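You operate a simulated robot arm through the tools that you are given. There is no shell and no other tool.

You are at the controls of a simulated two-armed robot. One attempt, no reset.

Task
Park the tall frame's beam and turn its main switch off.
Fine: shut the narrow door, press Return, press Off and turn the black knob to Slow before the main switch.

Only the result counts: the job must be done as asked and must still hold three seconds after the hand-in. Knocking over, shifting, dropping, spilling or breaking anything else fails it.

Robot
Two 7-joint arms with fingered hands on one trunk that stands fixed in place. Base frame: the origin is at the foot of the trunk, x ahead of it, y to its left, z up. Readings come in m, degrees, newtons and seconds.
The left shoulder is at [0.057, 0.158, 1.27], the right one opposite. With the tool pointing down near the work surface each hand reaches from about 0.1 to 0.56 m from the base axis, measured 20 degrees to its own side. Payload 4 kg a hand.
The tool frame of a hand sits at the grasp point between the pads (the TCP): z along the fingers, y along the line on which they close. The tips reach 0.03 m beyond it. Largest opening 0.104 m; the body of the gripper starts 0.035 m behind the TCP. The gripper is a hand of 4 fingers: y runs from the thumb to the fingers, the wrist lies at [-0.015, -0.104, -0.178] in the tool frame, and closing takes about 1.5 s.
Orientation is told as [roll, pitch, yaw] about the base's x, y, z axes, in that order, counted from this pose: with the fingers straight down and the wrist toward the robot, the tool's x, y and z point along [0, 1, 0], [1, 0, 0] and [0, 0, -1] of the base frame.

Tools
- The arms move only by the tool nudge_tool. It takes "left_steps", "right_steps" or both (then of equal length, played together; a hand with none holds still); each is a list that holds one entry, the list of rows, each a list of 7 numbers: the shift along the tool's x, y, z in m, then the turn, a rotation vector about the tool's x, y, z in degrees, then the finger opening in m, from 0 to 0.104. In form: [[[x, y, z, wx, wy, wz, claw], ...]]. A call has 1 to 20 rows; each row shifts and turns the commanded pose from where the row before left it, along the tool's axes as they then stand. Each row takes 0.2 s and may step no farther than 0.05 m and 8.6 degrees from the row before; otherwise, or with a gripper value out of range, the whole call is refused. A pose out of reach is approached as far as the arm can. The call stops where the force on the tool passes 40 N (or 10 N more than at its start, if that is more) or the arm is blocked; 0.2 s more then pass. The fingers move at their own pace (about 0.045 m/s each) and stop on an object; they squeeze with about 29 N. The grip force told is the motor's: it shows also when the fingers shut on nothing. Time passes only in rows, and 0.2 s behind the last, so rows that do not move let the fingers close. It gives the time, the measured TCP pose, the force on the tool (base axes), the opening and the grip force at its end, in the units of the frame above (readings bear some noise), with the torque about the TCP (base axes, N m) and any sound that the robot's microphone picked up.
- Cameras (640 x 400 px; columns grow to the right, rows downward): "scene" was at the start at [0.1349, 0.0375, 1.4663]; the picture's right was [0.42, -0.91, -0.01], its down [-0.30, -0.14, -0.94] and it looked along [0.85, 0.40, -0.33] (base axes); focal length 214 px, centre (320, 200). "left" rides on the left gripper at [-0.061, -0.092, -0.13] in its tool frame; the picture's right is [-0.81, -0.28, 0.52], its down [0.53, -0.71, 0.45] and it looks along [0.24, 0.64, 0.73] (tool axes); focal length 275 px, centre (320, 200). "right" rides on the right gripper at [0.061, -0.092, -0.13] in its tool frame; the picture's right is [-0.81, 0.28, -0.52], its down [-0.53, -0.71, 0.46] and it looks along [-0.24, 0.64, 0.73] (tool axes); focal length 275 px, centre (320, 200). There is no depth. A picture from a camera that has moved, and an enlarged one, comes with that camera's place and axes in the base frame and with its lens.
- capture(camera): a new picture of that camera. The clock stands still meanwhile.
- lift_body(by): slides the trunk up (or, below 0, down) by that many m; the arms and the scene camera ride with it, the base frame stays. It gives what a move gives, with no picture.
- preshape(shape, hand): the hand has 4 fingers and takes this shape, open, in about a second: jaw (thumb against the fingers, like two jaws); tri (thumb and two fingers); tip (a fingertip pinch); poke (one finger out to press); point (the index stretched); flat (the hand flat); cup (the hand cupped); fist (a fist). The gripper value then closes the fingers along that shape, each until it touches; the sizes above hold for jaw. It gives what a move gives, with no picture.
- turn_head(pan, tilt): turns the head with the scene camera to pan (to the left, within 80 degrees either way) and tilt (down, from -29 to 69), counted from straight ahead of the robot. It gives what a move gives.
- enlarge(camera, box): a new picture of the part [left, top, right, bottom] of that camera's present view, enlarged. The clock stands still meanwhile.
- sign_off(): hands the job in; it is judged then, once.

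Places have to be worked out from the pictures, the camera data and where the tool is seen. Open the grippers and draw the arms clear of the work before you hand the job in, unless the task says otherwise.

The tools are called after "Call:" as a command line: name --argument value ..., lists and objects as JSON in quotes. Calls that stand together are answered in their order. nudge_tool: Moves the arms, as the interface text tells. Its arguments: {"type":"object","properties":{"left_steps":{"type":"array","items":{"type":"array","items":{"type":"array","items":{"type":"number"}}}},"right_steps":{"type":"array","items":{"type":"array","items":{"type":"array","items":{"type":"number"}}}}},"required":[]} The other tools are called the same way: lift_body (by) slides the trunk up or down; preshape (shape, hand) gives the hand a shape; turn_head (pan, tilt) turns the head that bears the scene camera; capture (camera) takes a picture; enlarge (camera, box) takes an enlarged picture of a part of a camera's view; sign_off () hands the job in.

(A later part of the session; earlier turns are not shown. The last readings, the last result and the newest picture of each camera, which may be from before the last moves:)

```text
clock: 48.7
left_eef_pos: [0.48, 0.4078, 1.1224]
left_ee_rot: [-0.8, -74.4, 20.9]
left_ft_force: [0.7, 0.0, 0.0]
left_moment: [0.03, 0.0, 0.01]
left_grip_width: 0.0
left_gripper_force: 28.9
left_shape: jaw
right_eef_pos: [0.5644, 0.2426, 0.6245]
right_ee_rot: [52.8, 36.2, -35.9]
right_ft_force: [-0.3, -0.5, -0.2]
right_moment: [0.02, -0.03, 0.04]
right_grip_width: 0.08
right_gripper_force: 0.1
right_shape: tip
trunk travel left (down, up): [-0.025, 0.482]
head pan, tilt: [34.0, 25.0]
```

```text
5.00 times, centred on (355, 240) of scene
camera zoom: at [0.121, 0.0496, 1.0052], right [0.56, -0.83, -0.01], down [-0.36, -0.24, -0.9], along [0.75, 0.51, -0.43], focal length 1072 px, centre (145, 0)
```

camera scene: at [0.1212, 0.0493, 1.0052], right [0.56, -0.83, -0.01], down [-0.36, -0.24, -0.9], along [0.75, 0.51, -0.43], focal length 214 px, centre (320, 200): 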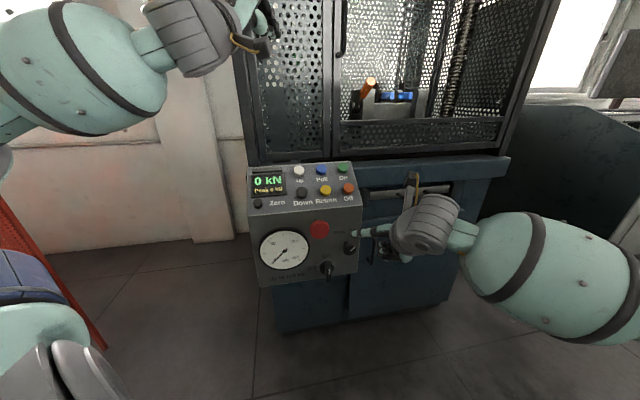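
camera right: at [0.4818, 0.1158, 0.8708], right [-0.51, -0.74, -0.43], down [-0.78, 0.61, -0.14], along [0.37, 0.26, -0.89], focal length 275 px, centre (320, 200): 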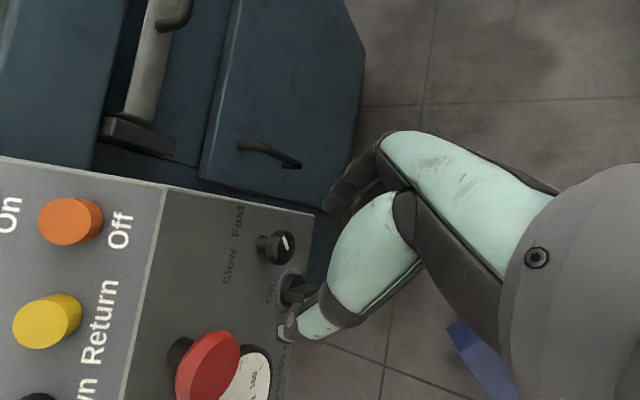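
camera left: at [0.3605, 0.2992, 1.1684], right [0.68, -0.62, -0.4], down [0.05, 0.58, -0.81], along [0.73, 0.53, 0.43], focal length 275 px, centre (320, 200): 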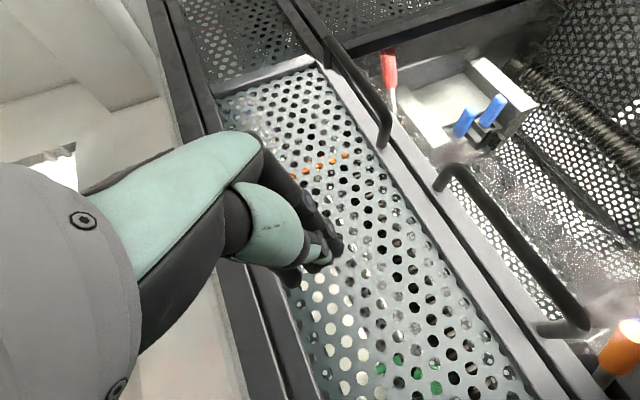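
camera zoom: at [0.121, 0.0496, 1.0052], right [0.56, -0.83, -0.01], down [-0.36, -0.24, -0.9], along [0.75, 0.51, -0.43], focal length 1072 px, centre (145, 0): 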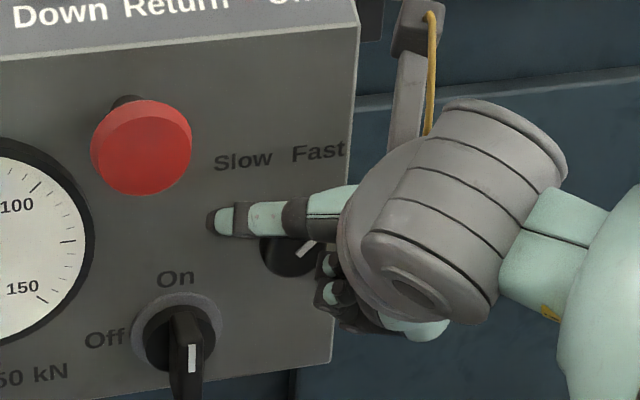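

The refined cap centre is [0.574, 0.258, 0.616], now about 2 cm ahead of the TCP between the pads, with the face about 1 cm beyond the tips. I'll make the small correction and close the pinch on the knob.

Call:
nudge_tool --right_steps '[[[0.004, 0.004, 0.007, 0, 0, 0, 0.08], [0, 0, 0, 0, 0, 0, 0.05], [0, 0, 0, 0, 0, 0, 0.03], [0, 0, 0, 0, 0, 0, 0.02], [0, 0, 0, 0, 0, 0, 0.02], [0, 0, 0, 0, 0, 0, 0.02]]]'

Call:
enlarge --camera "right" --box '[220, 150, 400, 330]'

Call:
enlarge --camera "scene" --box '[310, 200, 400, 280]'

```text
clock: 50.1
left_eef_pos: [0.4802, 0.4097, 1.1212]
left_ee_rot: [-0.9, -74.4, 20.9]
left_ft_force: [0.0, -0.7, 0.8]
left_moment: [-0.02, -0.01, 0.0]
left_grip_width: 0.0003
left_gripper_force: 29.0
left_shape: jaw
right_eef_pos: [0.5721, 0.2488, 0.6217]
right_ee_rot: [52.9, 36.3, -35.8]
right_ft_force: [4.6, 12.0, -1.2]
right_moment: [0.18, -0.06, 0.09]
right_grip_width: 0.0257
right_gripper_force: 29.2
right_shape: tip
trunk travel left (down, up): [-0.025, 0.482]
head pan, tilt: [34.0, 25.0]
```

```text
2.22 times, centred on (310, 240) of right
camera zoom: at [0.5336, 0.1926, 0.7806], right [-0.51, -0.75, -0.43], down [-0.78, 0.61, -0.14], along [0.37, 0.26, -0.89], focal length 612 px, centre (342, 111)
```

zoom: 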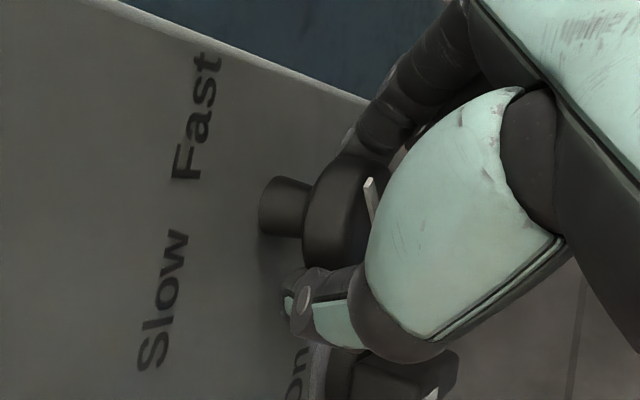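

```text
5.00 times, centred on (355, 240) of scene
camera zoom: at [0.1215, 0.0503, 1.0051], right [0.56, -0.83, -0.01], down [-0.36, -0.24, -0.9], along [0.75, 0.51, -0.43], focal length 1072 px, centre (145, 0)
```

zoom: 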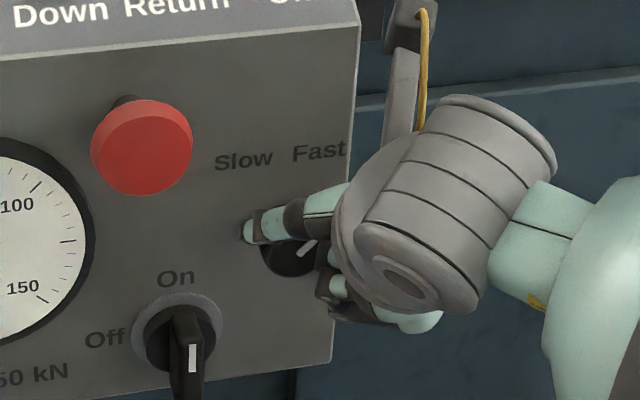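

The pinch holds the knob (width 26 mm, 29 N). I'll rotate counter-clockwise about the knob axis in a first 22° portion and look.

Call:
nudge_tool --right_steps '[[[0.0002, -0.001, 0, -5.04, -0.95, -5.47, 0.0], [0.0002, -0.001, 0, -5.04, -0.95, -5.47, 0.0], [0.0002, -0.001, 0, -5.04, -0.95, -5.47, 0.0]]]'

Call:
enlarge --camera "right" --box '[220, 150, 400, 330]'

Call:
enlarge --camera "scene" --box '[310, 200, 400, 280]'

```text
clock: 50.9
left_eef_pos: [0.4799, 0.4102, 1.1219]
left_ee_rot: [-1.0, -74.5, 21.0]
left_ft_force: [0.0, -0.2, -0.2]
left_moment: [-0.02, 0.01, 0.0]
left_grip_width: 0.0
left_gripper_force: 29.0
left_shape: jaw
right_eef_pos: [0.5704, 0.2509, 0.6231]
right_ee_rot: [49.2, 14.0, -37.3]
right_ft_force: [3.4, 15.5, -0.2]
right_moment: [0.21, -0.03, 0.18]
right_grip_width: 0.0257
right_gripper_force: 28.9
right_shape: tip
trunk travel left (down, up): [-0.025, 0.482]
head pan, tilt: [34.0, 25.0]
```

```text
2.22 times, centred on (310, 240) of right
camera zoom: at [0.4884, 0.2378, 0.7747], right [-0.4, -0.85, -0.33], down [-0.69, 0.52, -0.51], along [0.61, 0.03, -0.79], focal length 612 px, centre (342, 111)
```

zoom: 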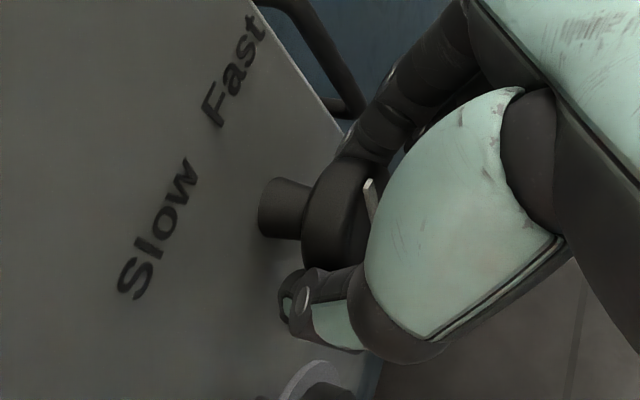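

```text
5.00 times, centred on (355, 240) of scene
camera zoom: at [0.1211, 0.0506, 1.0051], right [0.56, -0.83, -0.01], down [-0.36, -0.24, -0.9], along [0.75, 0.51, -0.43], focal length 1072 px, centre (145, 0)
```

zoom: 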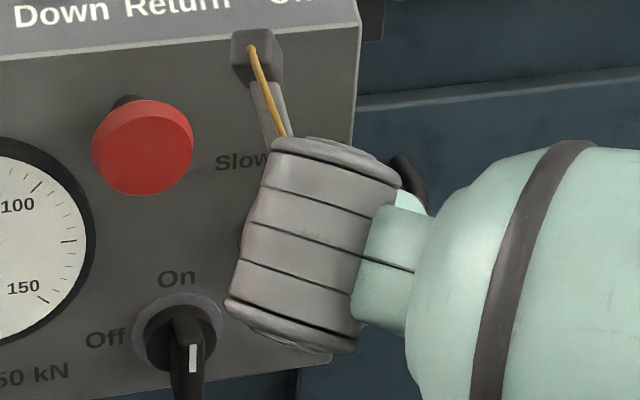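

The pointer stays fixed relative to the fingers while the labels rotate, so the knob is turning with the hand. I'll turn another 22°.

Call:
nudge_tool --right_steps '[[[0.0002, -0.001, 0, -5.04, -0.95, -5.47, 0.0], [0.0002, -0.001, 0, -5.04, -0.95, -5.47, 0.0], [0.0002, -0.001, 0, -5.04, -0.95, -5.47, 0.0]]]'

Call:
enlarge --camera "right" --box '[220, 150, 400, 330]'

Call:
capture --camera "right"

Call:
enlarge --camera "scene" --box '[290, 180, 400, 290]'

```text
clock: 51.7
left_eef_pos: [0.4805, 0.4103, 1.1203]
left_ee_rot: [-0.9, -74.4, 21.1]
left_ft_force: [-1.2, 0.3, 0.3]
left_moment: [-0.01, -0.02, -0.02]
left_grip_width: 0.0
left_gripper_force: 28.7
left_shape: jaw
right_eef_pos: [0.5677, 0.2529, 0.6228]
right_ee_rot: [46.1, -8.2, -37.4]
right_ft_force: [2.0, 17.4, -4.3]
right_moment: [0.12, 0.08, 0.33]
right_grip_width: 0.0255
right_gripper_force: 29.0
right_shape: tip
trunk travel left (down, up): [-0.025, 0.482]
head pan, tilt: [34.0, 25.0]
```

```text
2.22 times, centred on (310, 240) of right
camera zoom: at [0.4486, 0.2777, 0.7453], right [-0.32, -0.93, -0.18], down [-0.5, 0.33, -0.8], along [0.8, -0.17, -0.58], focal length 612 px, centre (342, 111)
```

zoom: 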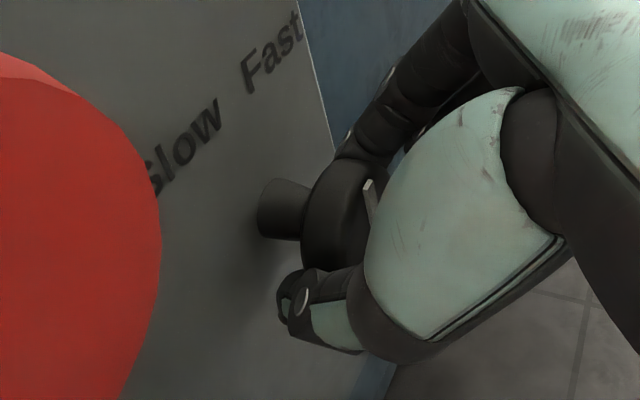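

```text
taken
camera right: at [0.4486, 0.2777, 0.7453], right [-0.32, -0.93, -0.18], down [-0.5, 0.33, -0.8], along [0.8, -0.17, -0.58], focal length 275 px, centre (320, 200)
```

right: 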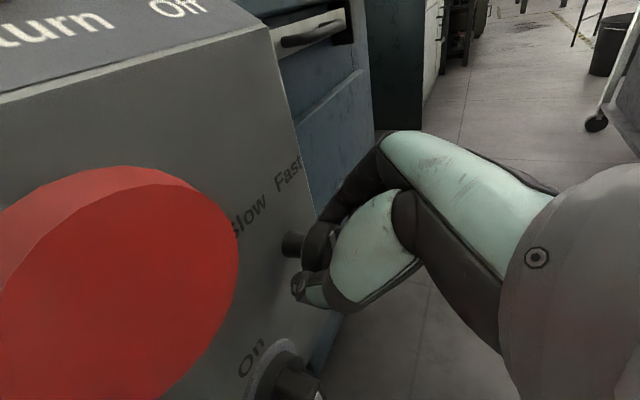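

```text
3.64 times, centred on (345, 235) of scene
camera zoom: at [0.1215, 0.0509, 1.005], right [0.56, -0.83, -0.01], down [-0.36, -0.24, -0.9], along [0.75, 0.51, -0.43], focal length 780 px, centre (229, 73)
```

zoom: 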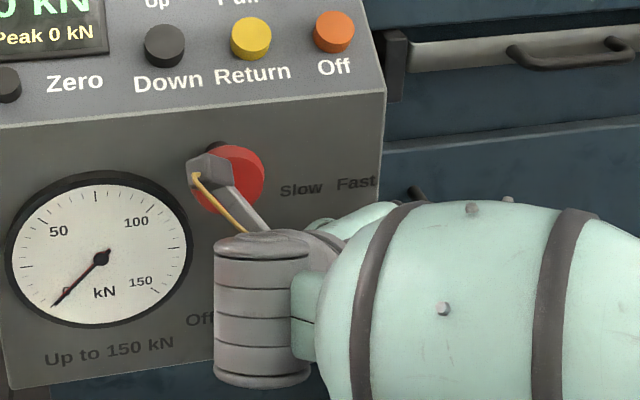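

The knob has turned about 45°, and the wrist camera is getting near the red mushroom, so I won't go further in this grip. I'll open, rotate back clockwise around the knob without touching it, and check before re-gripping.

Call:
nudge_tool --right_steps '[[[0, 0, 0, 0, 0, 0, 0.05], [0, 0, 0, 0, 0, 0, 0.072], [0, 0, 0, 0, 0, 0, 0.072], [-0.0002, 0.001, 0, 5.04, 0.95, 5.47, 0.072], [-0.0002, 0.001, 0, 5.04, 0.95, 5.47, 0.072], [-0.0002, 0.001, 0, 5.04, 0.95, 5.47, 0.072], [-0.0002, 0.001, 0, 5.04, 0.95, 5.47, 0.072], [-0.0002, 0.001, 0, 5.04, 0.95, 5.47, 0.072], [-0.0002, 0.001, 0, 5.04, 0.95, 5.47, 0.072]]]'

Call:
enlarge --camera "right" --box '[220, 150, 400, 330]'

Call:
enlarge --camera "scene" --box '[310, 200, 400, 280]'

```text
clock: 53.7
left_eef_pos: [0.4789, 0.4062, 1.1217]
left_ee_rot: [-0.7, -74.4, 20.7]
left_ft_force: [0.6, -0.4, 0.8]
left_moment: [0.02, -0.02, -0.01]
left_grip_width: 0.0002
left_gripper_force: 29.2
left_shape: jaw
right_eef_pos: [0.5717, 0.2453, 0.6234]
right_ee_rot: [52.8, 36.4, -35.9]
right_ft_force: [-0.3, 0.3, 0.4]
right_moment: [0.0, 0.0, 0.03]
right_grip_width: 0.0716
right_gripper_force: 0.1
right_shape: tip
trunk travel left (down, up): [-0.025, 0.482]
head pan, tilt: [34.0, 25.0]
```

```text
2.22 times, centred on (310, 240) of right
camera zoom: at [0.5348, 0.1901, 0.7816], right [-0.51, -0.74, -0.43], down [-0.78, 0.61, -0.14], along [0.37, 0.26, -0.89], focal length 612 px, centre (342, 111)
```

zoom: 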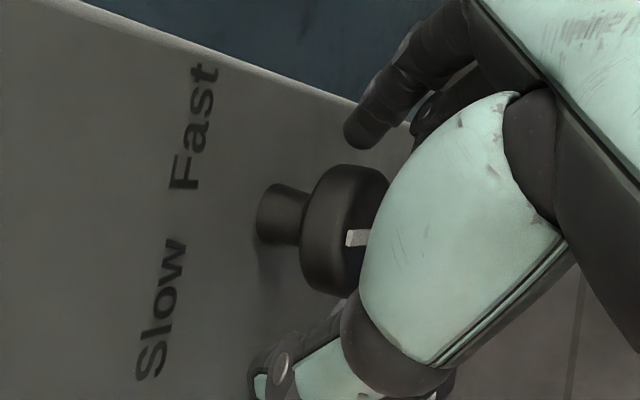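

```text
5.00 times, centred on (355, 240) of scene
camera zoom: at [0.1212, 0.0493, 1.0052], right [0.56, -0.83, -0.01], down [-0.36, -0.24, -0.9], along [0.75, 0.51, -0.43], focal length 1072 px, centre (145, 0)
```

zoom: 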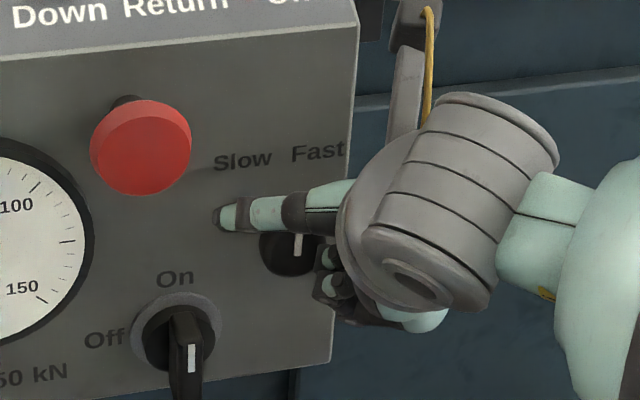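

The pointer now stands straight up and the knob held its place. I'll re-grip and turn counter-clockwise another 45°.

Call:
nudge_tool --right_steps '[[[0, -0.002, 0, 0, 0, 0, 0.06], [0, 0, 0, 0, 0, 0, 0.04], [0, 0, 0, 0, 0, 0, 0.0], [0, 0, 0, 0, 0, 0, 0.0], [0, 0, 0, 0, 0, 0, 0.0], [0, 0, 0, 0, 0, 0, 0.0], [0.0002, -0.001, 0, -5.04, -0.95, -5.47, 0.0], [0.0002, -0.001, 0, -5.04, -0.95, -5.47, 0.0], [0.0002, -0.001, 0, -5.04, -0.95, -5.47, 0.0], [0.0002, -0.001, 0, -5.04, -0.95, -5.47, 0.0], [0.0002, -0.001, 0, -5.04, -0.95, -5.47, 0.0]]]'

Call:
enlarge --camera "right" --box '[220, 150, 400, 330]'

Call:
enlarge --camera "scene" --box '[290, 180, 400, 290]'

```text
clock: 56.1
left_eef_pos: [0.481, 0.4103, 1.1215]
left_ee_rot: [-1.1, -74.3, 21.1]
left_ft_force: [0.5, 0.0, -0.9]
left_moment: [0.01, 0.02, 0.0]
left_grip_width: 0.0001
left_gripper_force: 28.6
left_shape: jaw
right_eef_pos: [0.5674, 0.254, 0.6268]
right_ee_rot: [47.1, -0.9, -37.4]
right_ft_force: [1.9, 19.8, -2.9]
right_moment: [0.15, 0.04, 0.26]
right_grip_width: 0.0247
right_gripper_force: 29.6
right_shape: tip
trunk travel left (down, up): [-0.025, 0.482]
head pan, tilt: [34.0, 25.0]
```

```text
2.22 times, centred on (310, 240) of right
camera zoom: at [0.4597, 0.2663, 0.7594], right [-0.34, -0.91, -0.24], down [-0.58, 0.4, -0.71], along [0.74, -0.11, -0.66], focal length 612 px, centre (342, 111)
```

zoom: 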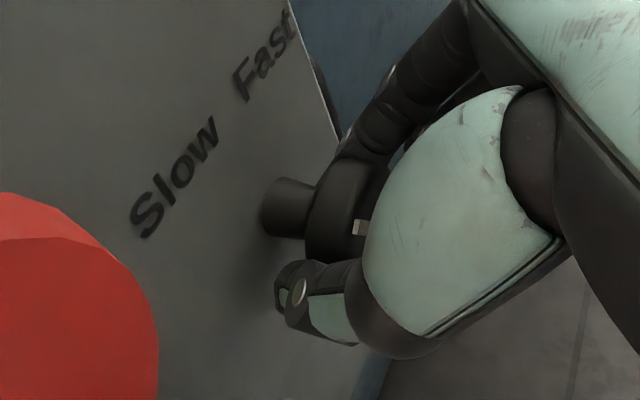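

```text
3.64 times, centred on (345, 235) of scene
camera zoom: at [0.1214, 0.0511, 1.005], right [0.56, -0.83, -0.01], down [-0.36, -0.24, -0.9], along [0.75, 0.51, -0.43], focal length 780 px, centre (229, 73)
```

zoom: 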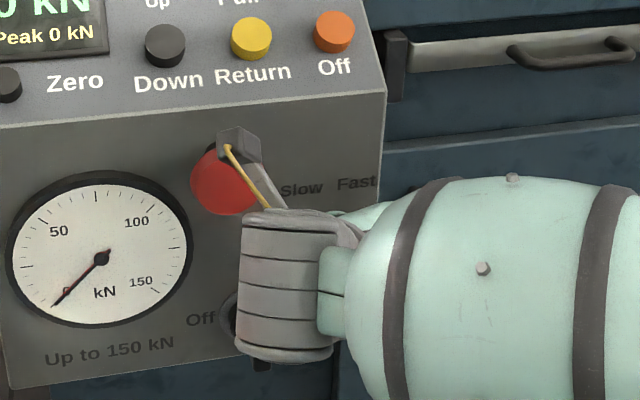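

I've turned 37.5° this time and the pointer has followed the hand. One more row, then I'll release and swing back to see the pointer.

Call:
nudge_tool --right_steps '[[[0.0002, -0.001, 0, -5.04, -0.95, -5.47, 0.0], [0, 0, 0, 0, 0, 0, 0.05], [0, 0, 0, 0, 0, 0, 0.072], [0, 0, 0, 0, 0, 0, 0.072], [-0.0002, 0.001, 0, 5.04, 0.95, 5.47, 0.072], [-0.0002, 0.001, 0, 5.04, 0.95, 5.47, 0.072], [-0.0002, 0.001, 0, 5.04, 0.95, 5.47, 0.072], [-0.0002, 0.001, 0, 5.04, 0.95, 5.47, 0.072], [-0.0002, 0.001, 0, 5.04, 0.95, 5.47, 0.072], [-0.0002, 0.001, 0, 5.04, 0.95, 5.47, 0.072]]]'

Call:
enlarge --camera "right" --box '[220, 150, 400, 330]'

Call:
enlarge --camera "scene" --box '[310, 200, 400, 280]'

```text
clock: 58.3
left_eef_pos: [0.4804, 0.4081, 1.1227]
left_ee_rot: [-0.6, -74.5, 20.7]
left_ft_force: [-0.1, -0.1, -0.2]
left_moment: [-0.01, -0.03, -0.02]
left_grip_width: 0.0
left_gripper_force: 29.0
left_shape: jaw
right_eef_pos: [0.5713, 0.2478, 0.6239]
right_ee_rot: [52.8, 36.4, -35.8]
right_ft_force: [0.1, 0.9, -0.5]
right_moment: [0.01, -0.01, -0.03]
right_grip_width: 0.0715
right_gripper_force: 0.0
right_shape: tip
trunk travel left (down, up): [-0.025, 0.482]
head pan, tilt: [34.0, 25.0]
```

```text
2.22 times, centred on (310, 240) of right
camera zoom: at [0.5339, 0.191, 0.783], right [-0.51, -0.74, -0.43], down [-0.78, 0.61, -0.14], along [0.37, 0.26, -0.89], focal length 612 px, centre (342, 111)
```

zoom: 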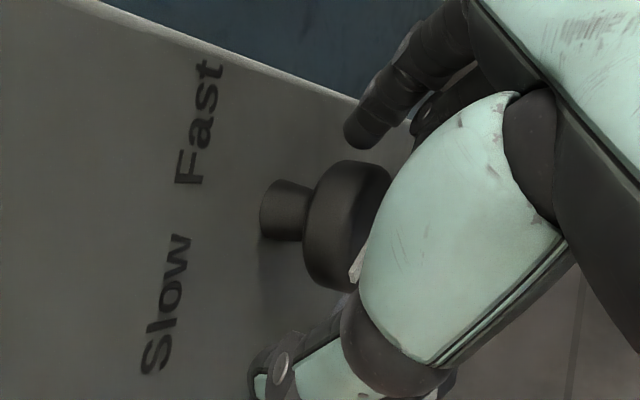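

```text
5.00 times, centred on (355, 240) of scene
camera zoom: at [0.1212, 0.0493, 1.0052], right [0.56, -0.83, -0.01], down [-0.36, -0.24, -0.9], along [0.75, 0.51, -0.43], focal length 1072 px, centre (145, 0)
```

zoom: 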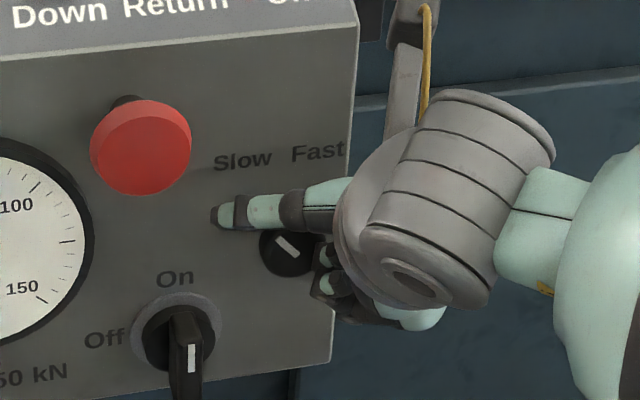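

The pointer is now at about 39° left of vertical, close to Slow but perhaps short of its end position (it began at about 48° right). I'll grip once more and turn slightly further, watching the torque for a stop.

Call:
nudge_tool --right_steps '[[[0, -0.002, 0, 0, 0, 0, 0.06], [0, 0, 0, 0, 0, 0, 0.04], [0, 0, 0, 0, 0, 0, 0.0], [0, 0, 0, 0, 0, 0, 0.0], [0, 0, 0, 0, 0, 0, 0.0], [0, 0, 0, 0, 0, 0, 0.0]]]'

Call:
nudge_tool --right_steps '[[[0.0001, -0.0005, 0, -3.36, -0.63, -3.65, 0.0], [0.0001, -0.0005, 0, -3.36, -0.63, -3.65, 0.0]]]'

Call:
enlarge --camera "scene" --box '[310, 200, 400, 280]'

```text
clock: 59.7
left_eef_pos: [0.4799, 0.4083, 1.1225]
left_ee_rot: [-0.8, -74.4, 20.8]
left_ft_force: [-0.2, -0.4, 0.5]
left_moment: [-0.03, 0.0, 0.02]
left_grip_width: 0.0003
left_gripper_force: 28.6
left_shape: jaw
right_eef_pos: [0.5706, 0.2499, 0.6251]
right_ee_rot: [52.8, 36.2, -35.7]
right_ft_force: [7.6, 13.9, -0.6]
right_moment: [0.17, -0.14, 0.01]
right_grip_width: 0.0265
right_gripper_force: 28.7
right_shape: tip
trunk travel left (down, up): [-0.025, 0.482]
head pan, tilt: [34.0, 25.0]
```

```text
clock: 60.3
left_eef_pos: [0.4793, 0.4093, 1.1213]
left_ee_rot: [-1.1, -74.4, 20.9]
left_ft_force: [0.2, -0.4, 0.2]
left_moment: [0.01, 0.02, 0.03]
left_grip_width: 0.0001
left_gripper_force: 29.3
left_shape: jaw
right_eef_pos: [0.5687, 0.2513, 0.6273]
right_ee_rot: [51.0, 26.3, -36.6]
right_ft_force: [6.1, 13.7, 1.3]
right_moment: [0.28, 0.01, 0.18]
right_grip_width: 0.0262
right_gripper_force: 28.8
right_shape: tip
trunk travel left (down, up): [-0.025, 0.482]
head pan, tilt: [34.0, 25.0]
```

```text
5.00 times, centred on (355, 240) of scene
camera zoom: at [0.1214, 0.0506, 1.0051], right [0.56, -0.83, -0.01], down [-0.36, -0.24, -0.9], along [0.75, 0.51, -0.43], focal length 1072 px, centre (145, 0)
```

zoom: 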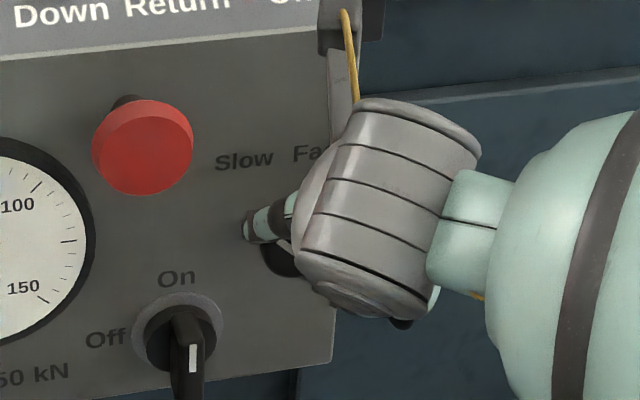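

The turning torque rose from about 0.13 to 0.2 N m, suggesting the knob is at or near its end. I'll open, draw back along the approach, and look at the pointer.

Call:
nudge_tool --right_steps '[[[0, 0, 0, 0, 0, 0, 0.05], [0, 0, 0, 0, 0, 0, 0.08], [0, 0, 0, 0, 0, 0, 0.08], [0, 0, 0, 0, 0, 0, 0.08], [0, 0, -0.03, 0, 0, 0, 0.08], [0, 0, -0.03, 0, 0, 0, 0.08], [0, 0, -0.04, 0, 0, 0, 0.08], [0.02, 0.02, -0.04, 0, 0, 0, 0.08]]]'

Call:
enlarge --camera "scene" --box '[300, 200, 390, 290]'

Call:
capture --camera "right"

```text
clock: 62.1
left_eef_pos: [0.4804, 0.4082, 1.1221]
left_ee_rot: [-0.7, -74.4, 20.6]
left_ft_force: [-0.5, -0.3, 0.7]
left_moment: [0.0, 0.0, -0.03]
left_grip_width: 0.0
left_gripper_force: 29.1
left_shape: jaw
right_eef_pos: [0.561, 0.1336, 0.7107]
right_ee_rot: [51.0, 26.5, -36.7]
right_ft_force: [-1.2, -1.0, 0.0]
right_moment: [-0.02, -0.03, -0.01]
right_grip_width: 0.0798
right_gripper_force: 0.1
right_shape: tip
trunk travel left (down, up): [-0.025, 0.482]
head pan, tilt: [34.0, 25.0]
```

```text
4.44 times, centred on (345, 245) of scene
camera zoom: at [0.1211, 0.049, 1.0052], right [0.56, -0.83, -0.01], down [-0.36, -0.24, -0.9], along [0.75, 0.51, -0.43], focal length 953 px, centre (209, 0)
```

zoom: 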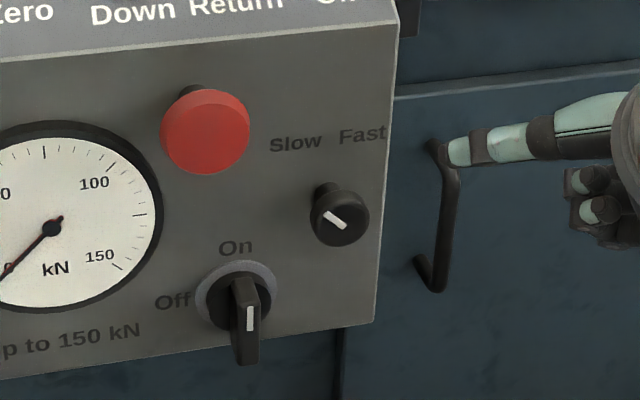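

```text
taken
camera right: at [0.5046, 0.0962, 0.869], right [-0.46, -0.8, -0.4], down [-0.75, 0.58, -0.31], along [0.48, 0.15, -0.86], focal length 275 px, centre (320, 200)
```

right: 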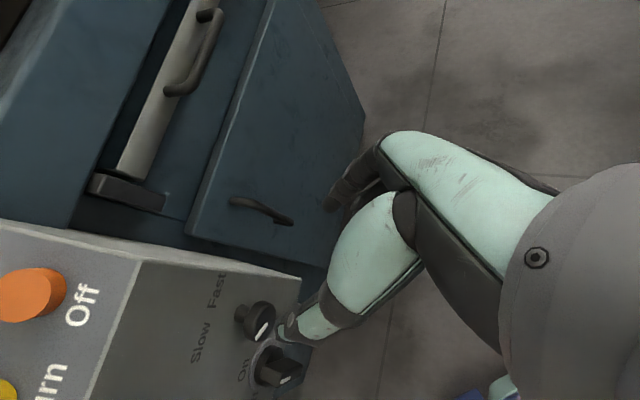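

The pointer now measures 45° left of vertical, mirrored from where it began, so the knob is on Slow. For the main switch I want one slender finger to push the bar's top to the left; I'll try the "point" shape here in free space and see how the index sits.

Call:
preshape --hand "right" --shape "point"

Call:
capture --camera "right"

Call:
enlarge --camera "scene" --box '[290, 180, 470, 300]'

```text
clock: 63.0
left_eef_pos: [0.48, 0.4086, 1.1219]
left_ee_rot: [-0.7, -74.3, 20.8]
left_ft_force: [-0.3, -0.5, -0.3]
left_moment: [0.04, 0.01, 0.0]
left_grip_width: 0.0
left_gripper_force: 29.4
left_shape: jaw
right_eef_pos: [0.5619, 0.1325, 0.7107]
right_ee_rot: [51.0, 26.4, -36.8]
right_ft_force: [-0.2, -0.3, 0.4]
right_moment: [0.02, -0.02, -0.01]
right_grip_width: 0.0962
right_gripper_force: 0.1
right_shape: point
trunk travel left (down, up): [-0.025, 0.482]
head pan, tilt: [34.0, 25.0]
```

```text
taken
camera right: at [0.5048, 0.0971, 0.8687], right [-0.46, -0.8, -0.4], down [-0.75, 0.58, -0.31], along [0.48, 0.15, -0.86], focal length 275 px, centre (320, 200)
```

right: 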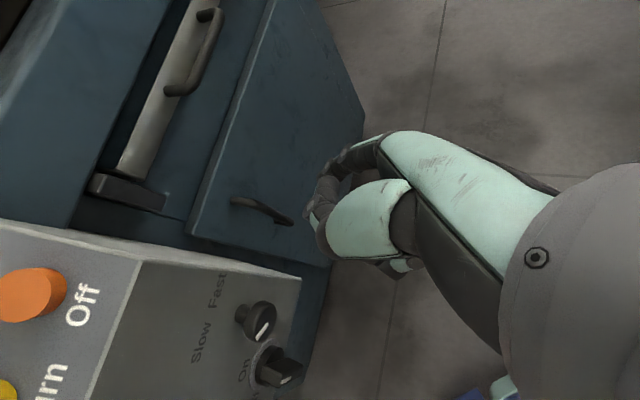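

```text
3.33 times, centred on (380, 240) of scene
camera zoom: at [0.121, 0.0495, 1.0052], right [0.56, -0.83, -0.01], down [-0.36, -0.24, -0.9], along [0.75, 0.51, -0.43], focal length 715 px, centre (120, 67)
```

zoom: 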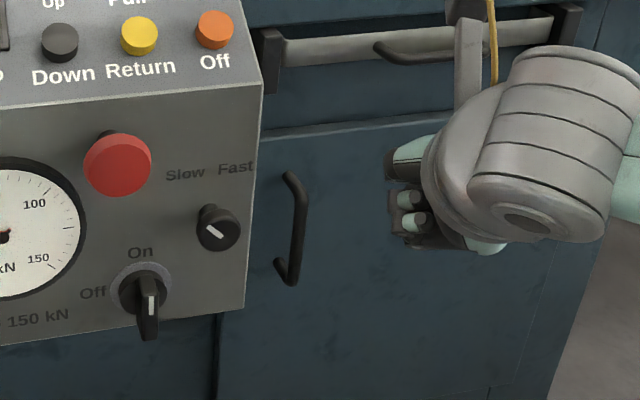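

I can't tell yet where the index points in this shape; I'll enlarge the hand view.

Call:
enlarge --camera "right" --box '[270, 110, 450, 290]'

Call:
enlarge --camera "scene" --box '[380, 190, 460, 270]'

```text
2.22 times, centred on (360, 200) of right
camera zoom: at [0.5048, 0.0971, 0.8687], right [-0.46, -0.8, -0.4], down [-0.75, 0.58, -0.31], along [0.48, 0.15, -0.86], focal length 612 px, centre (231, 200)
```

zoom: 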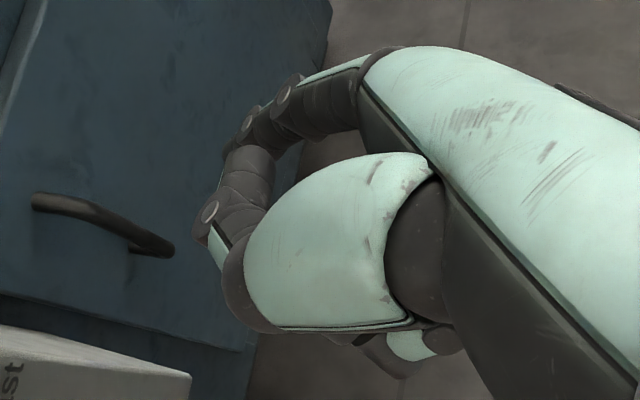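

```text
5.00 times, centred on (420, 230) of scene
camera zoom: at [0.121, 0.0495, 1.0052], right [0.56, -0.83, -0.01], down [-0.36, -0.24, -0.9], along [0.75, 0.51, -0.43], focal length 1072 px, centre (-180, 50)
```

zoom: 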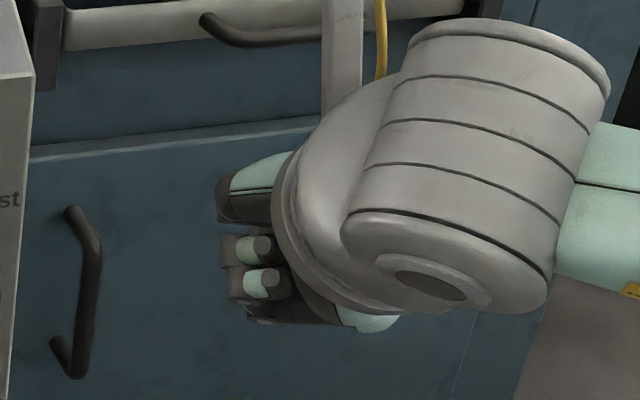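

The pointing index isn't clearly exposed in this shape. The thumb in the "tip" shape matched my model well (predicted pixel (214,226) vs. seen (210,222)), so I'll go back to "tip" and measure the main switch bar for a thumb push.

Call:
preshape --hand "right" --shape "tip"

Call:
enlarge --camera "right" --box '[190, 270, 350, 400]'

Call:
enlarge --camera "scene" --box '[305, 230, 365, 290]'

```text
clock: 63.9
left_eef_pos: [0.4798, 0.4078, 1.1223]
left_ee_rot: [-0.7, -74.5, 20.8]
left_ft_force: [0.4, 0.4, 0.5]
left_moment: [-0.03, 0.0, -0.02]
left_grip_width: 0.0001
left_gripper_force: 29.2
left_shape: jaw
right_eef_pos: [0.5614, 0.1352, 0.7101]
right_ee_rot: [51.0, 26.4, -36.9]
right_ft_force: [0.2, 0.1, 0.1]
right_moment: [-0.02, 0.0, 0.01]
right_grip_width: 0.1037
right_gripper_force: 0.0
right_shape: tip
trunk travel left (down, up): [-0.025, 0.482]
head pan, tilt: [34.0, 25.0]
```

```text
3.08 times, centred on (270, 335) of right
camera zoom: at [0.5047, 0.0972, 0.8688], right [-0.46, -0.8, -0.4], down [-0.75, 0.58, -0.31], along [0.48, 0.15, -0.86], focal length 847 px, centre (474, -215)
```

zoom: 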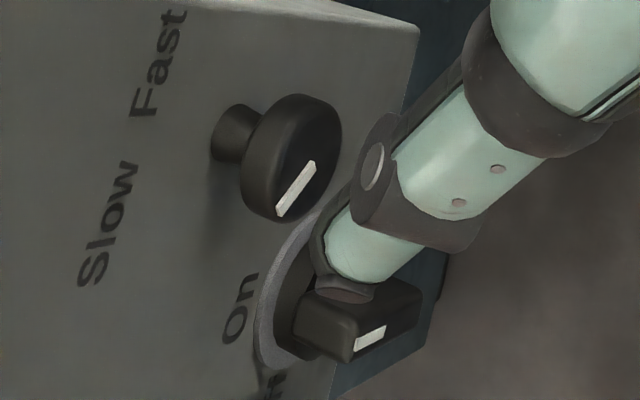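

```text
6.67 times, centred on (335, 260) of scene
camera zoom: at [0.121, 0.0495, 1.0052], right [0.56, -0.83, -0.01], down [-0.36, -0.24, -0.9], along [0.75, 0.51, -0.43], focal length 1430 px, centre (220, -200)
```

zoom: 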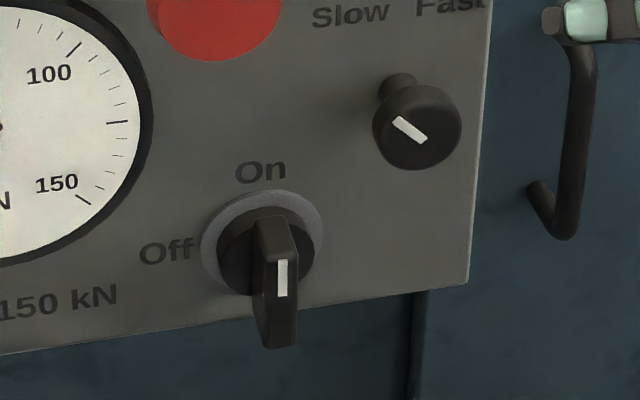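

Triangulated: the switch bar spans z 0.519–0.572 at lateral 0.164, with depth d 0.570–0.594 and its pivot at z 0.546. I'll bring the right hand in front so the thumb tip sits to the right of the bar's upper half, still clear of the face.

Call:
nudge_tool --right_steps '[[[-0.0215, 0.0051, 0.0225, 0, 0, 0, 0.08], [-0.0215, 0.0051, 0.0225, 0, 0, 0, 0.08], [-0.0215, 0.0051, 0.0225, 0, 0, 0, 0.08], [-0.0215, 0.0051, 0.0225, 0, 0, 0, 0.08], [-0.0215, 0.0051, 0.0225, 0, 0, 0, 0.08]]]'

Call:
enlarge --camera "scene" --box '[300, 210, 390, 300]'

Call:
enlarge --camera "right" --box '[200, 170, 400, 370]'

```text
clock: 65.1
left_eef_pos: [0.4795, 0.4095, 1.1214]
left_ee_rot: [-0.7, -74.4, 20.8]
left_ft_force: [-0.7, 0.1, -0.2]
left_moment: [-0.03, 0.02, 0.02]
left_grip_width: 0.0
left_gripper_force: 28.7
left_shape: jaw
right_eef_pos: [0.5405, 0.1774, 0.5599]
right_ee_rot: [51.1, 26.3, -36.8]
right_ft_force: [-0.3, -0.1, -0.5]
right_moment: [-0.01, 0.0, -0.03]
right_grip_width: 0.0802
right_gripper_force: 0.0
right_shape: tip
trunk travel left (down, up): [-0.025, 0.482]
head pan, tilt: [34.0, 25.0]
```

```text
4.44 times, centred on (345, 255) of scene
camera zoom: at [0.1212, 0.0496, 1.0052], right [0.56, -0.83, -0.01], down [-0.36, -0.24, -0.9], along [0.75, 0.51, -0.43], focal length 953 px, centre (209, -44)
```

zoom: 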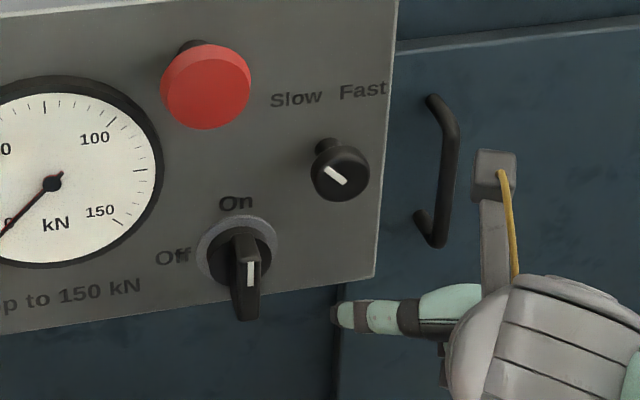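

```text
2.00 times, centred on (300, 270) of right
camera zoom: at [0.4821, 0.1403, 0.7183], right [-0.46, -0.8, -0.4], down [-0.75, 0.58, -0.31], along [0.48, 0.15, -0.86], focal length 551 px, centre (360, 60)
```

zoom: 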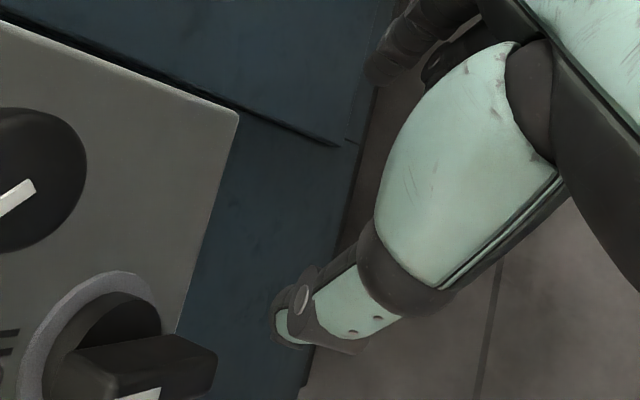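

The thumb tip is where predicted, just right of the bar and about 2 cm above the pivot height. I'll move it in along the console normal to the bar's depth.

Call:
nudge_tool --right_steps '[[[0.0195, 0.0037, 0.0212, 0, 0, 0, 0.08], [0.0195, 0.0037, 0.0212, 0, 0, 0, 0.08]]]'

Call:
enlarge --camera "scene" --box '[300, 210, 390, 300]'

Call:
enlarge --camera "right" --box '[200, 170, 400, 370]'

```text
clock: 65.7
left_eef_pos: [0.4795, 0.4096, 1.1219]
left_ee_rot: [-0.8, -74.4, 20.8]
left_ft_force: [0.5, -0.2, 0.4]
left_moment: [0.01, -0.01, 0.03]
left_grip_width: 0.0001
left_gripper_force: 29.3
left_shape: jaw
right_eef_pos: [0.5808, 0.2188, 0.5595]
right_ee_rot: [51.0, 26.3, -36.8]
right_ft_force: [0.0, -0.1, 1.1]
right_moment: [0.02, 0.0, -0.03]
right_grip_width: 0.0801
right_gripper_force: 0.1
right_shape: tip
trunk travel left (down, up): [-0.025, 0.482]
head pan, tilt: [34.0, 25.0]
```

```text
4.44 times, centred on (345, 255) of scene
camera zoom: at [0.121, 0.0498, 1.0052], right [0.56, -0.83, -0.01], down [-0.36, -0.24, -0.9], along [0.75, 0.51, -0.43], focal length 953 px, centre (209, -44)
```

zoom: 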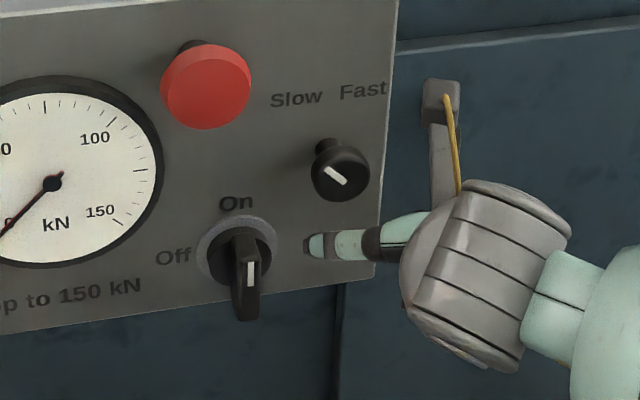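

```text
2.00 times, centred on (300, 270) of right
camera zoom: at [0.5239, 0.1819, 0.718], right [-0.46, -0.8, -0.4], down [-0.75, 0.58, -0.31], along [0.48, 0.15, -0.86], focal length 551 px, centre (360, 60)
```

zoom: 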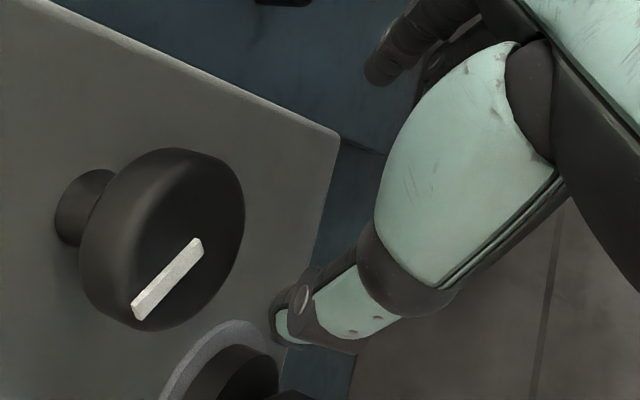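

The thumb tip is at the bar's depth, 4 cm to its right and 2 cm above the pivot. I'll push left in steps and watch the bar and the force.

Call:
nudge_tool --right_steps '[[[-0.0025, -0.0089, 0.0039, 0, 0, 0, 0.08], [-0.0025, -0.0089, 0.0039, 0, 0, 0, 0.08], [-0.0018, -0.0075, 0.0027, 0, 0, 0, 0.08], [-0.0018, -0.0075, 0.0027, 0, 0, 0, 0.08]]]'

Call:
enlarge --camera "scene" --box '[300, 210, 390, 300]'

Call:
enlarge --camera "right" --box '[200, 170, 400, 370]'

```text
clock: 66.7
left_eef_pos: [0.4797, 0.4089, 1.1219]
left_ee_rot: [-0.6, -74.4, 20.7]
left_ft_force: [0.5, 0.6, 0.0]
left_moment: [-0.01, 0.01, -0.02]
left_grip_width: 0.0002
left_gripper_force: 28.9
left_shape: jaw
right_eef_pos: [0.5552, 0.2438, 0.5628]
right_ee_rot: [51.1, 26.4, -37.1]
right_ft_force: [3.7, -5.0, 1.1]
right_moment: [0.09, 0.02, -0.01]
right_grip_width: 0.0768
right_gripper_force: 0.1
right_shape: tip
trunk travel left (down, up): [-0.025, 0.482]
head pan, tilt: [34.0, 25.0]
```

```text
4.44 times, centred on (345, 255) of scene
camera zoom: at [0.1212, 0.0491, 1.0052], right [0.56, -0.83, -0.01], down [-0.36, -0.24, -0.9], along [0.75, 0.51, -0.43], focal length 953 px, centre (209, -44)
```

zoom: 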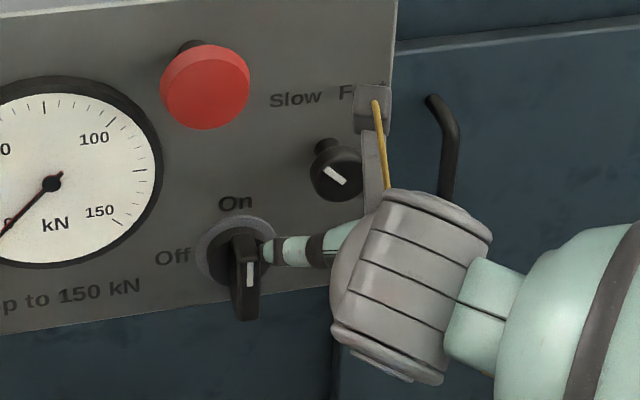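

```text
2.00 times, centred on (300, 270) of right
camera zoom: at [0.4974, 0.2066, 0.7203], right [-0.46, -0.8, -0.4], down [-0.75, 0.59, -0.31], along [0.48, 0.15, -0.86], focal length 551 px, centre (360, 60)
```

zoom: 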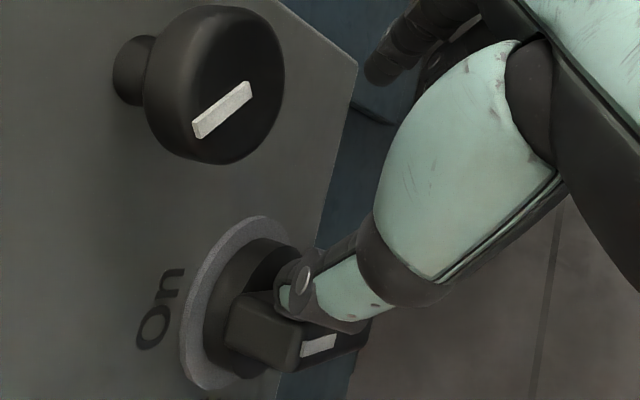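

The thumb touches the bar's upper right side with about 6 N and the bar hasn't moved yet. I'll keep pushing left.

Call:
nudge_tool --right_steps '[[[-0.002, -0.0071, 0.0031, 0, 0, 0, 0.09], [-0.002, -0.0071, 0.0031, 0, 0, 0, 0.09]]]'

Call:
enlarge --camera "scene" --box '[300, 210, 390, 300]'

Call:
enlarge --camera "right" --box '[200, 170, 400, 370]'

```text
clock: 67.3
left_eef_pos: [0.4804, 0.4068, 1.1233]
left_ee_rot: [-0.4, -74.4, 20.3]
left_ft_force: [0.2, -0.2, 0.9]
left_moment: [0.01, 0.01, 0.02]
left_grip_width: 0.0001
left_gripper_force: 29.3
left_shape: jaw
right_eef_pos: [0.5466, 0.2526, 0.562]
right_ee_rot: [51.1, 26.3, -37.2]
right_ft_force: [12.5, -16.5, 2.2]
right_moment: [0.05, 0.07, -0.15]
right_grip_width: 0.0598
right_gripper_force: 0.1
right_shape: tip
trunk travel left (down, up): [-0.025, 0.482]
head pan, tilt: [34.0, 25.0]
```

```text
4.44 times, centred on (345, 255) of scene
camera zoom: at [0.1218, 0.0484, 1.0052], right [0.56, -0.83, -0.01], down [-0.36, -0.24, -0.9], along [0.75, 0.51, -0.43], focal length 953 px, centre (209, -44)
```

zoom: 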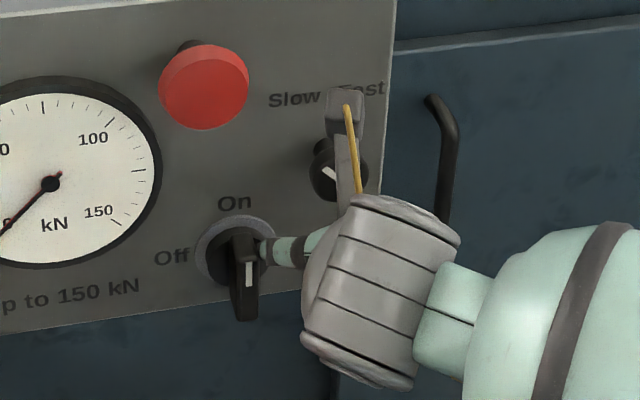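

```text
2.00 times, centred on (300, 270) of right
camera zoom: at [0.4877, 0.2158, 0.7199], right [-0.46, -0.79, -0.4], down [-0.75, 0.59, -0.31], along [0.48, 0.15, -0.86], focal length 551 px, centre (360, 60)
```

zoom: 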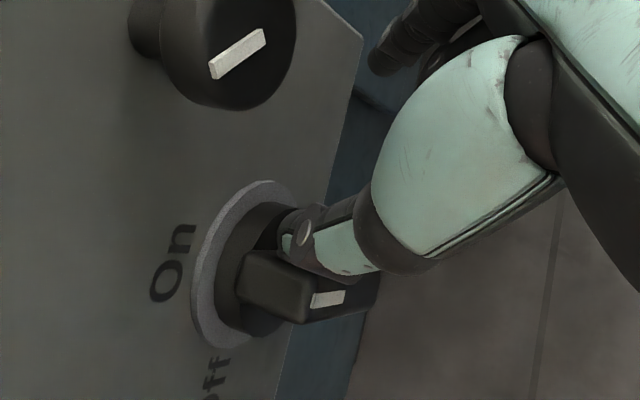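

At about 20 N the thumb just yields and the bar hasn't moved, so the switch is stiffer than that. I'll back out and push instead with the two fingers held at their fully open stop, which is more rigid, from the level (palm-left) orientation.

Call:
nudge_tool --right_steps '[[[0.0038, 0.0133, -0.0058, 0, 0, 0, 0.08], [0.0038, 0.0133, -0.0058, 0, 0, 0, 0.08], [-0.0269, -0.005, -0.0292, 0, 0, 0, 0.08], [-0.0269, -0.005, -0.0292, 0, 0, 0, 0.08], [0, 0, 0, -4.7, -0.87, -5.11, 0.104], [0, 0, 0, -4.7, -0.87, -5.11, 0.104], [0, 0, 0, -4.7, -0.87, -5.11, 0.104], [0, 0, 0, -4.7, -0.87, -5.11, 0.104], [0, 0, 0, -4.7, -0.87, -5.11, 0.104]]]'

Call:
capture --camera "right"

Call:
capture --camera "scene"

```text
clock: 69.3
left_eef_pos: [0.4794, 0.409, 1.1225]
left_ee_rot: [-0.9, -74.5, 20.8]
left_ft_force: [-0.2, 0.5, -0.1]
left_moment: [0.02, -0.02, -0.01]
left_grip_width: 0.0
left_gripper_force: 29.3
left_shape: jaw
right_eef_pos: [0.5067, 0.1777, 0.5629]
right_ee_rot: [46.4, -8.3, -37.5]
right_ft_force: [-0.2, -0.2, -0.5]
right_moment: [0.04, -0.01, 0.01]
right_grip_width: 0.1037
right_gripper_force: 0.1
right_shape: tip
trunk travel left (down, up): [-0.025, 0.482]
head pan, tilt: [34.0, 25.0]
```

```text
taken
camera right: at [0.3869, 0.2018, 0.6831], right [-0.33, -0.93, -0.19], down [-0.5, 0.34, -0.8], along [0.8, -0.17, -0.57], focal length 275 px, centre (320, 200)
```

right: 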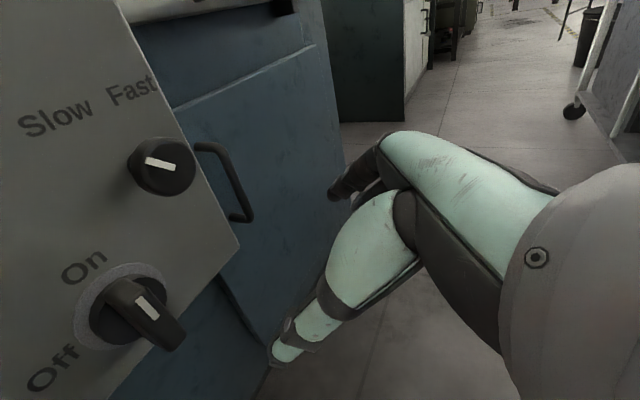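

```text
taken
camera scene: at [0.1209, 0.0496, 1.0052], right [0.56, -0.83, -0.01], down [-0.36, -0.24, -0.9], along [0.75, 0.51, -0.43], focal length 214 px, centre (320, 200)
```

scene: 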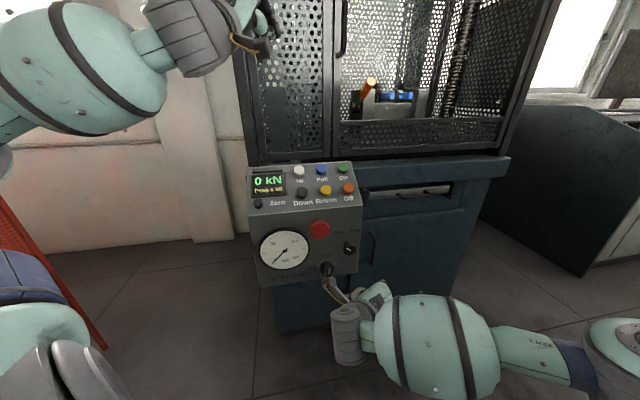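

The level orientation is set and the mark ray confirms the bar at [0.517, 0.289, 0.561]. I'll move left in front of the console so the fingers come just right of the bar's top.

Call:
nudge_tool --right_steps '[[[0.0134, -0.0297, 0.0009, 0, 0, 0, 0.104], [0.0134, -0.0297, 0.0009, 0, 0, 0, 0.104], [0.0134, -0.0297, 0.0009, 0, 0, 0, 0.104]]]'

Call:
enlarge --camera "right" --box '[180, 120, 440, 380]'

Call:
enlarge --camera "scene" --box '[290, 200, 410, 320]'

```text
clock: 70.1
left_eef_pos: [0.4802, 0.4091, 1.1223]
left_ee_rot: [-0.8, -74.4, 20.9]
left_ft_force: [-0.8, 0.1, -0.2]
left_moment: [-0.02, -0.02, 0.0]
left_grip_width: 0.0
left_gripper_force: 29.0
left_shape: jaw
right_eef_pos: [0.4507, 0.2579, 0.5759]
right_ee_rot: [46.3, -8.3, -37.5]
right_ft_force: [-0.1, 0.6, 0.6]
right_moment: [-0.01, 0.02, 0.02]
right_grip_width: 0.1038
right_gripper_force: 0.1
right_shape: tip
trunk travel left (down, up): [-0.025, 0.482]
head pan, tilt: [34.0, 25.0]
```

```text
1.54 times, centred on (310, 250) of right
camera zoom: at [0.3314, 0.2817, 0.6975], right [-0.33, -0.93, -0.19], down [-0.5, 0.34, -0.8], along [0.8, -0.17, -0.58], focal length 424 px, centre (335, 123)
```

zoom: 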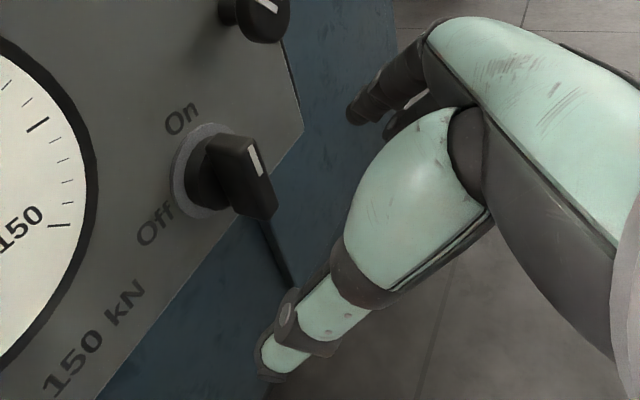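

```text
3.33 times, centred on (350, 260) of scene
camera zoom: at [0.1206, 0.0498, 1.0052], right [0.56, -0.83, -0.01], down [-0.36, -0.24, -0.9], along [0.75, 0.51, -0.43], focal length 715 px, centre (220, 0)
```

zoom: 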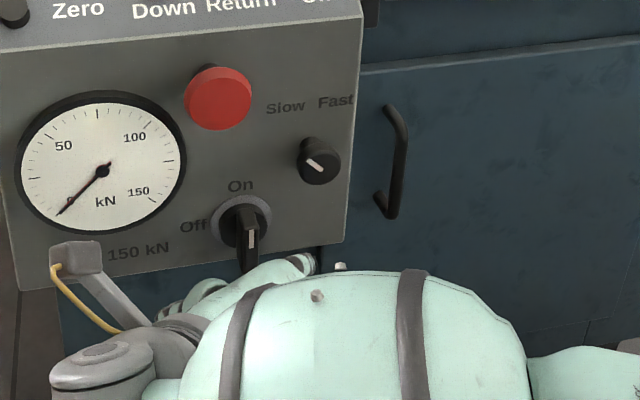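

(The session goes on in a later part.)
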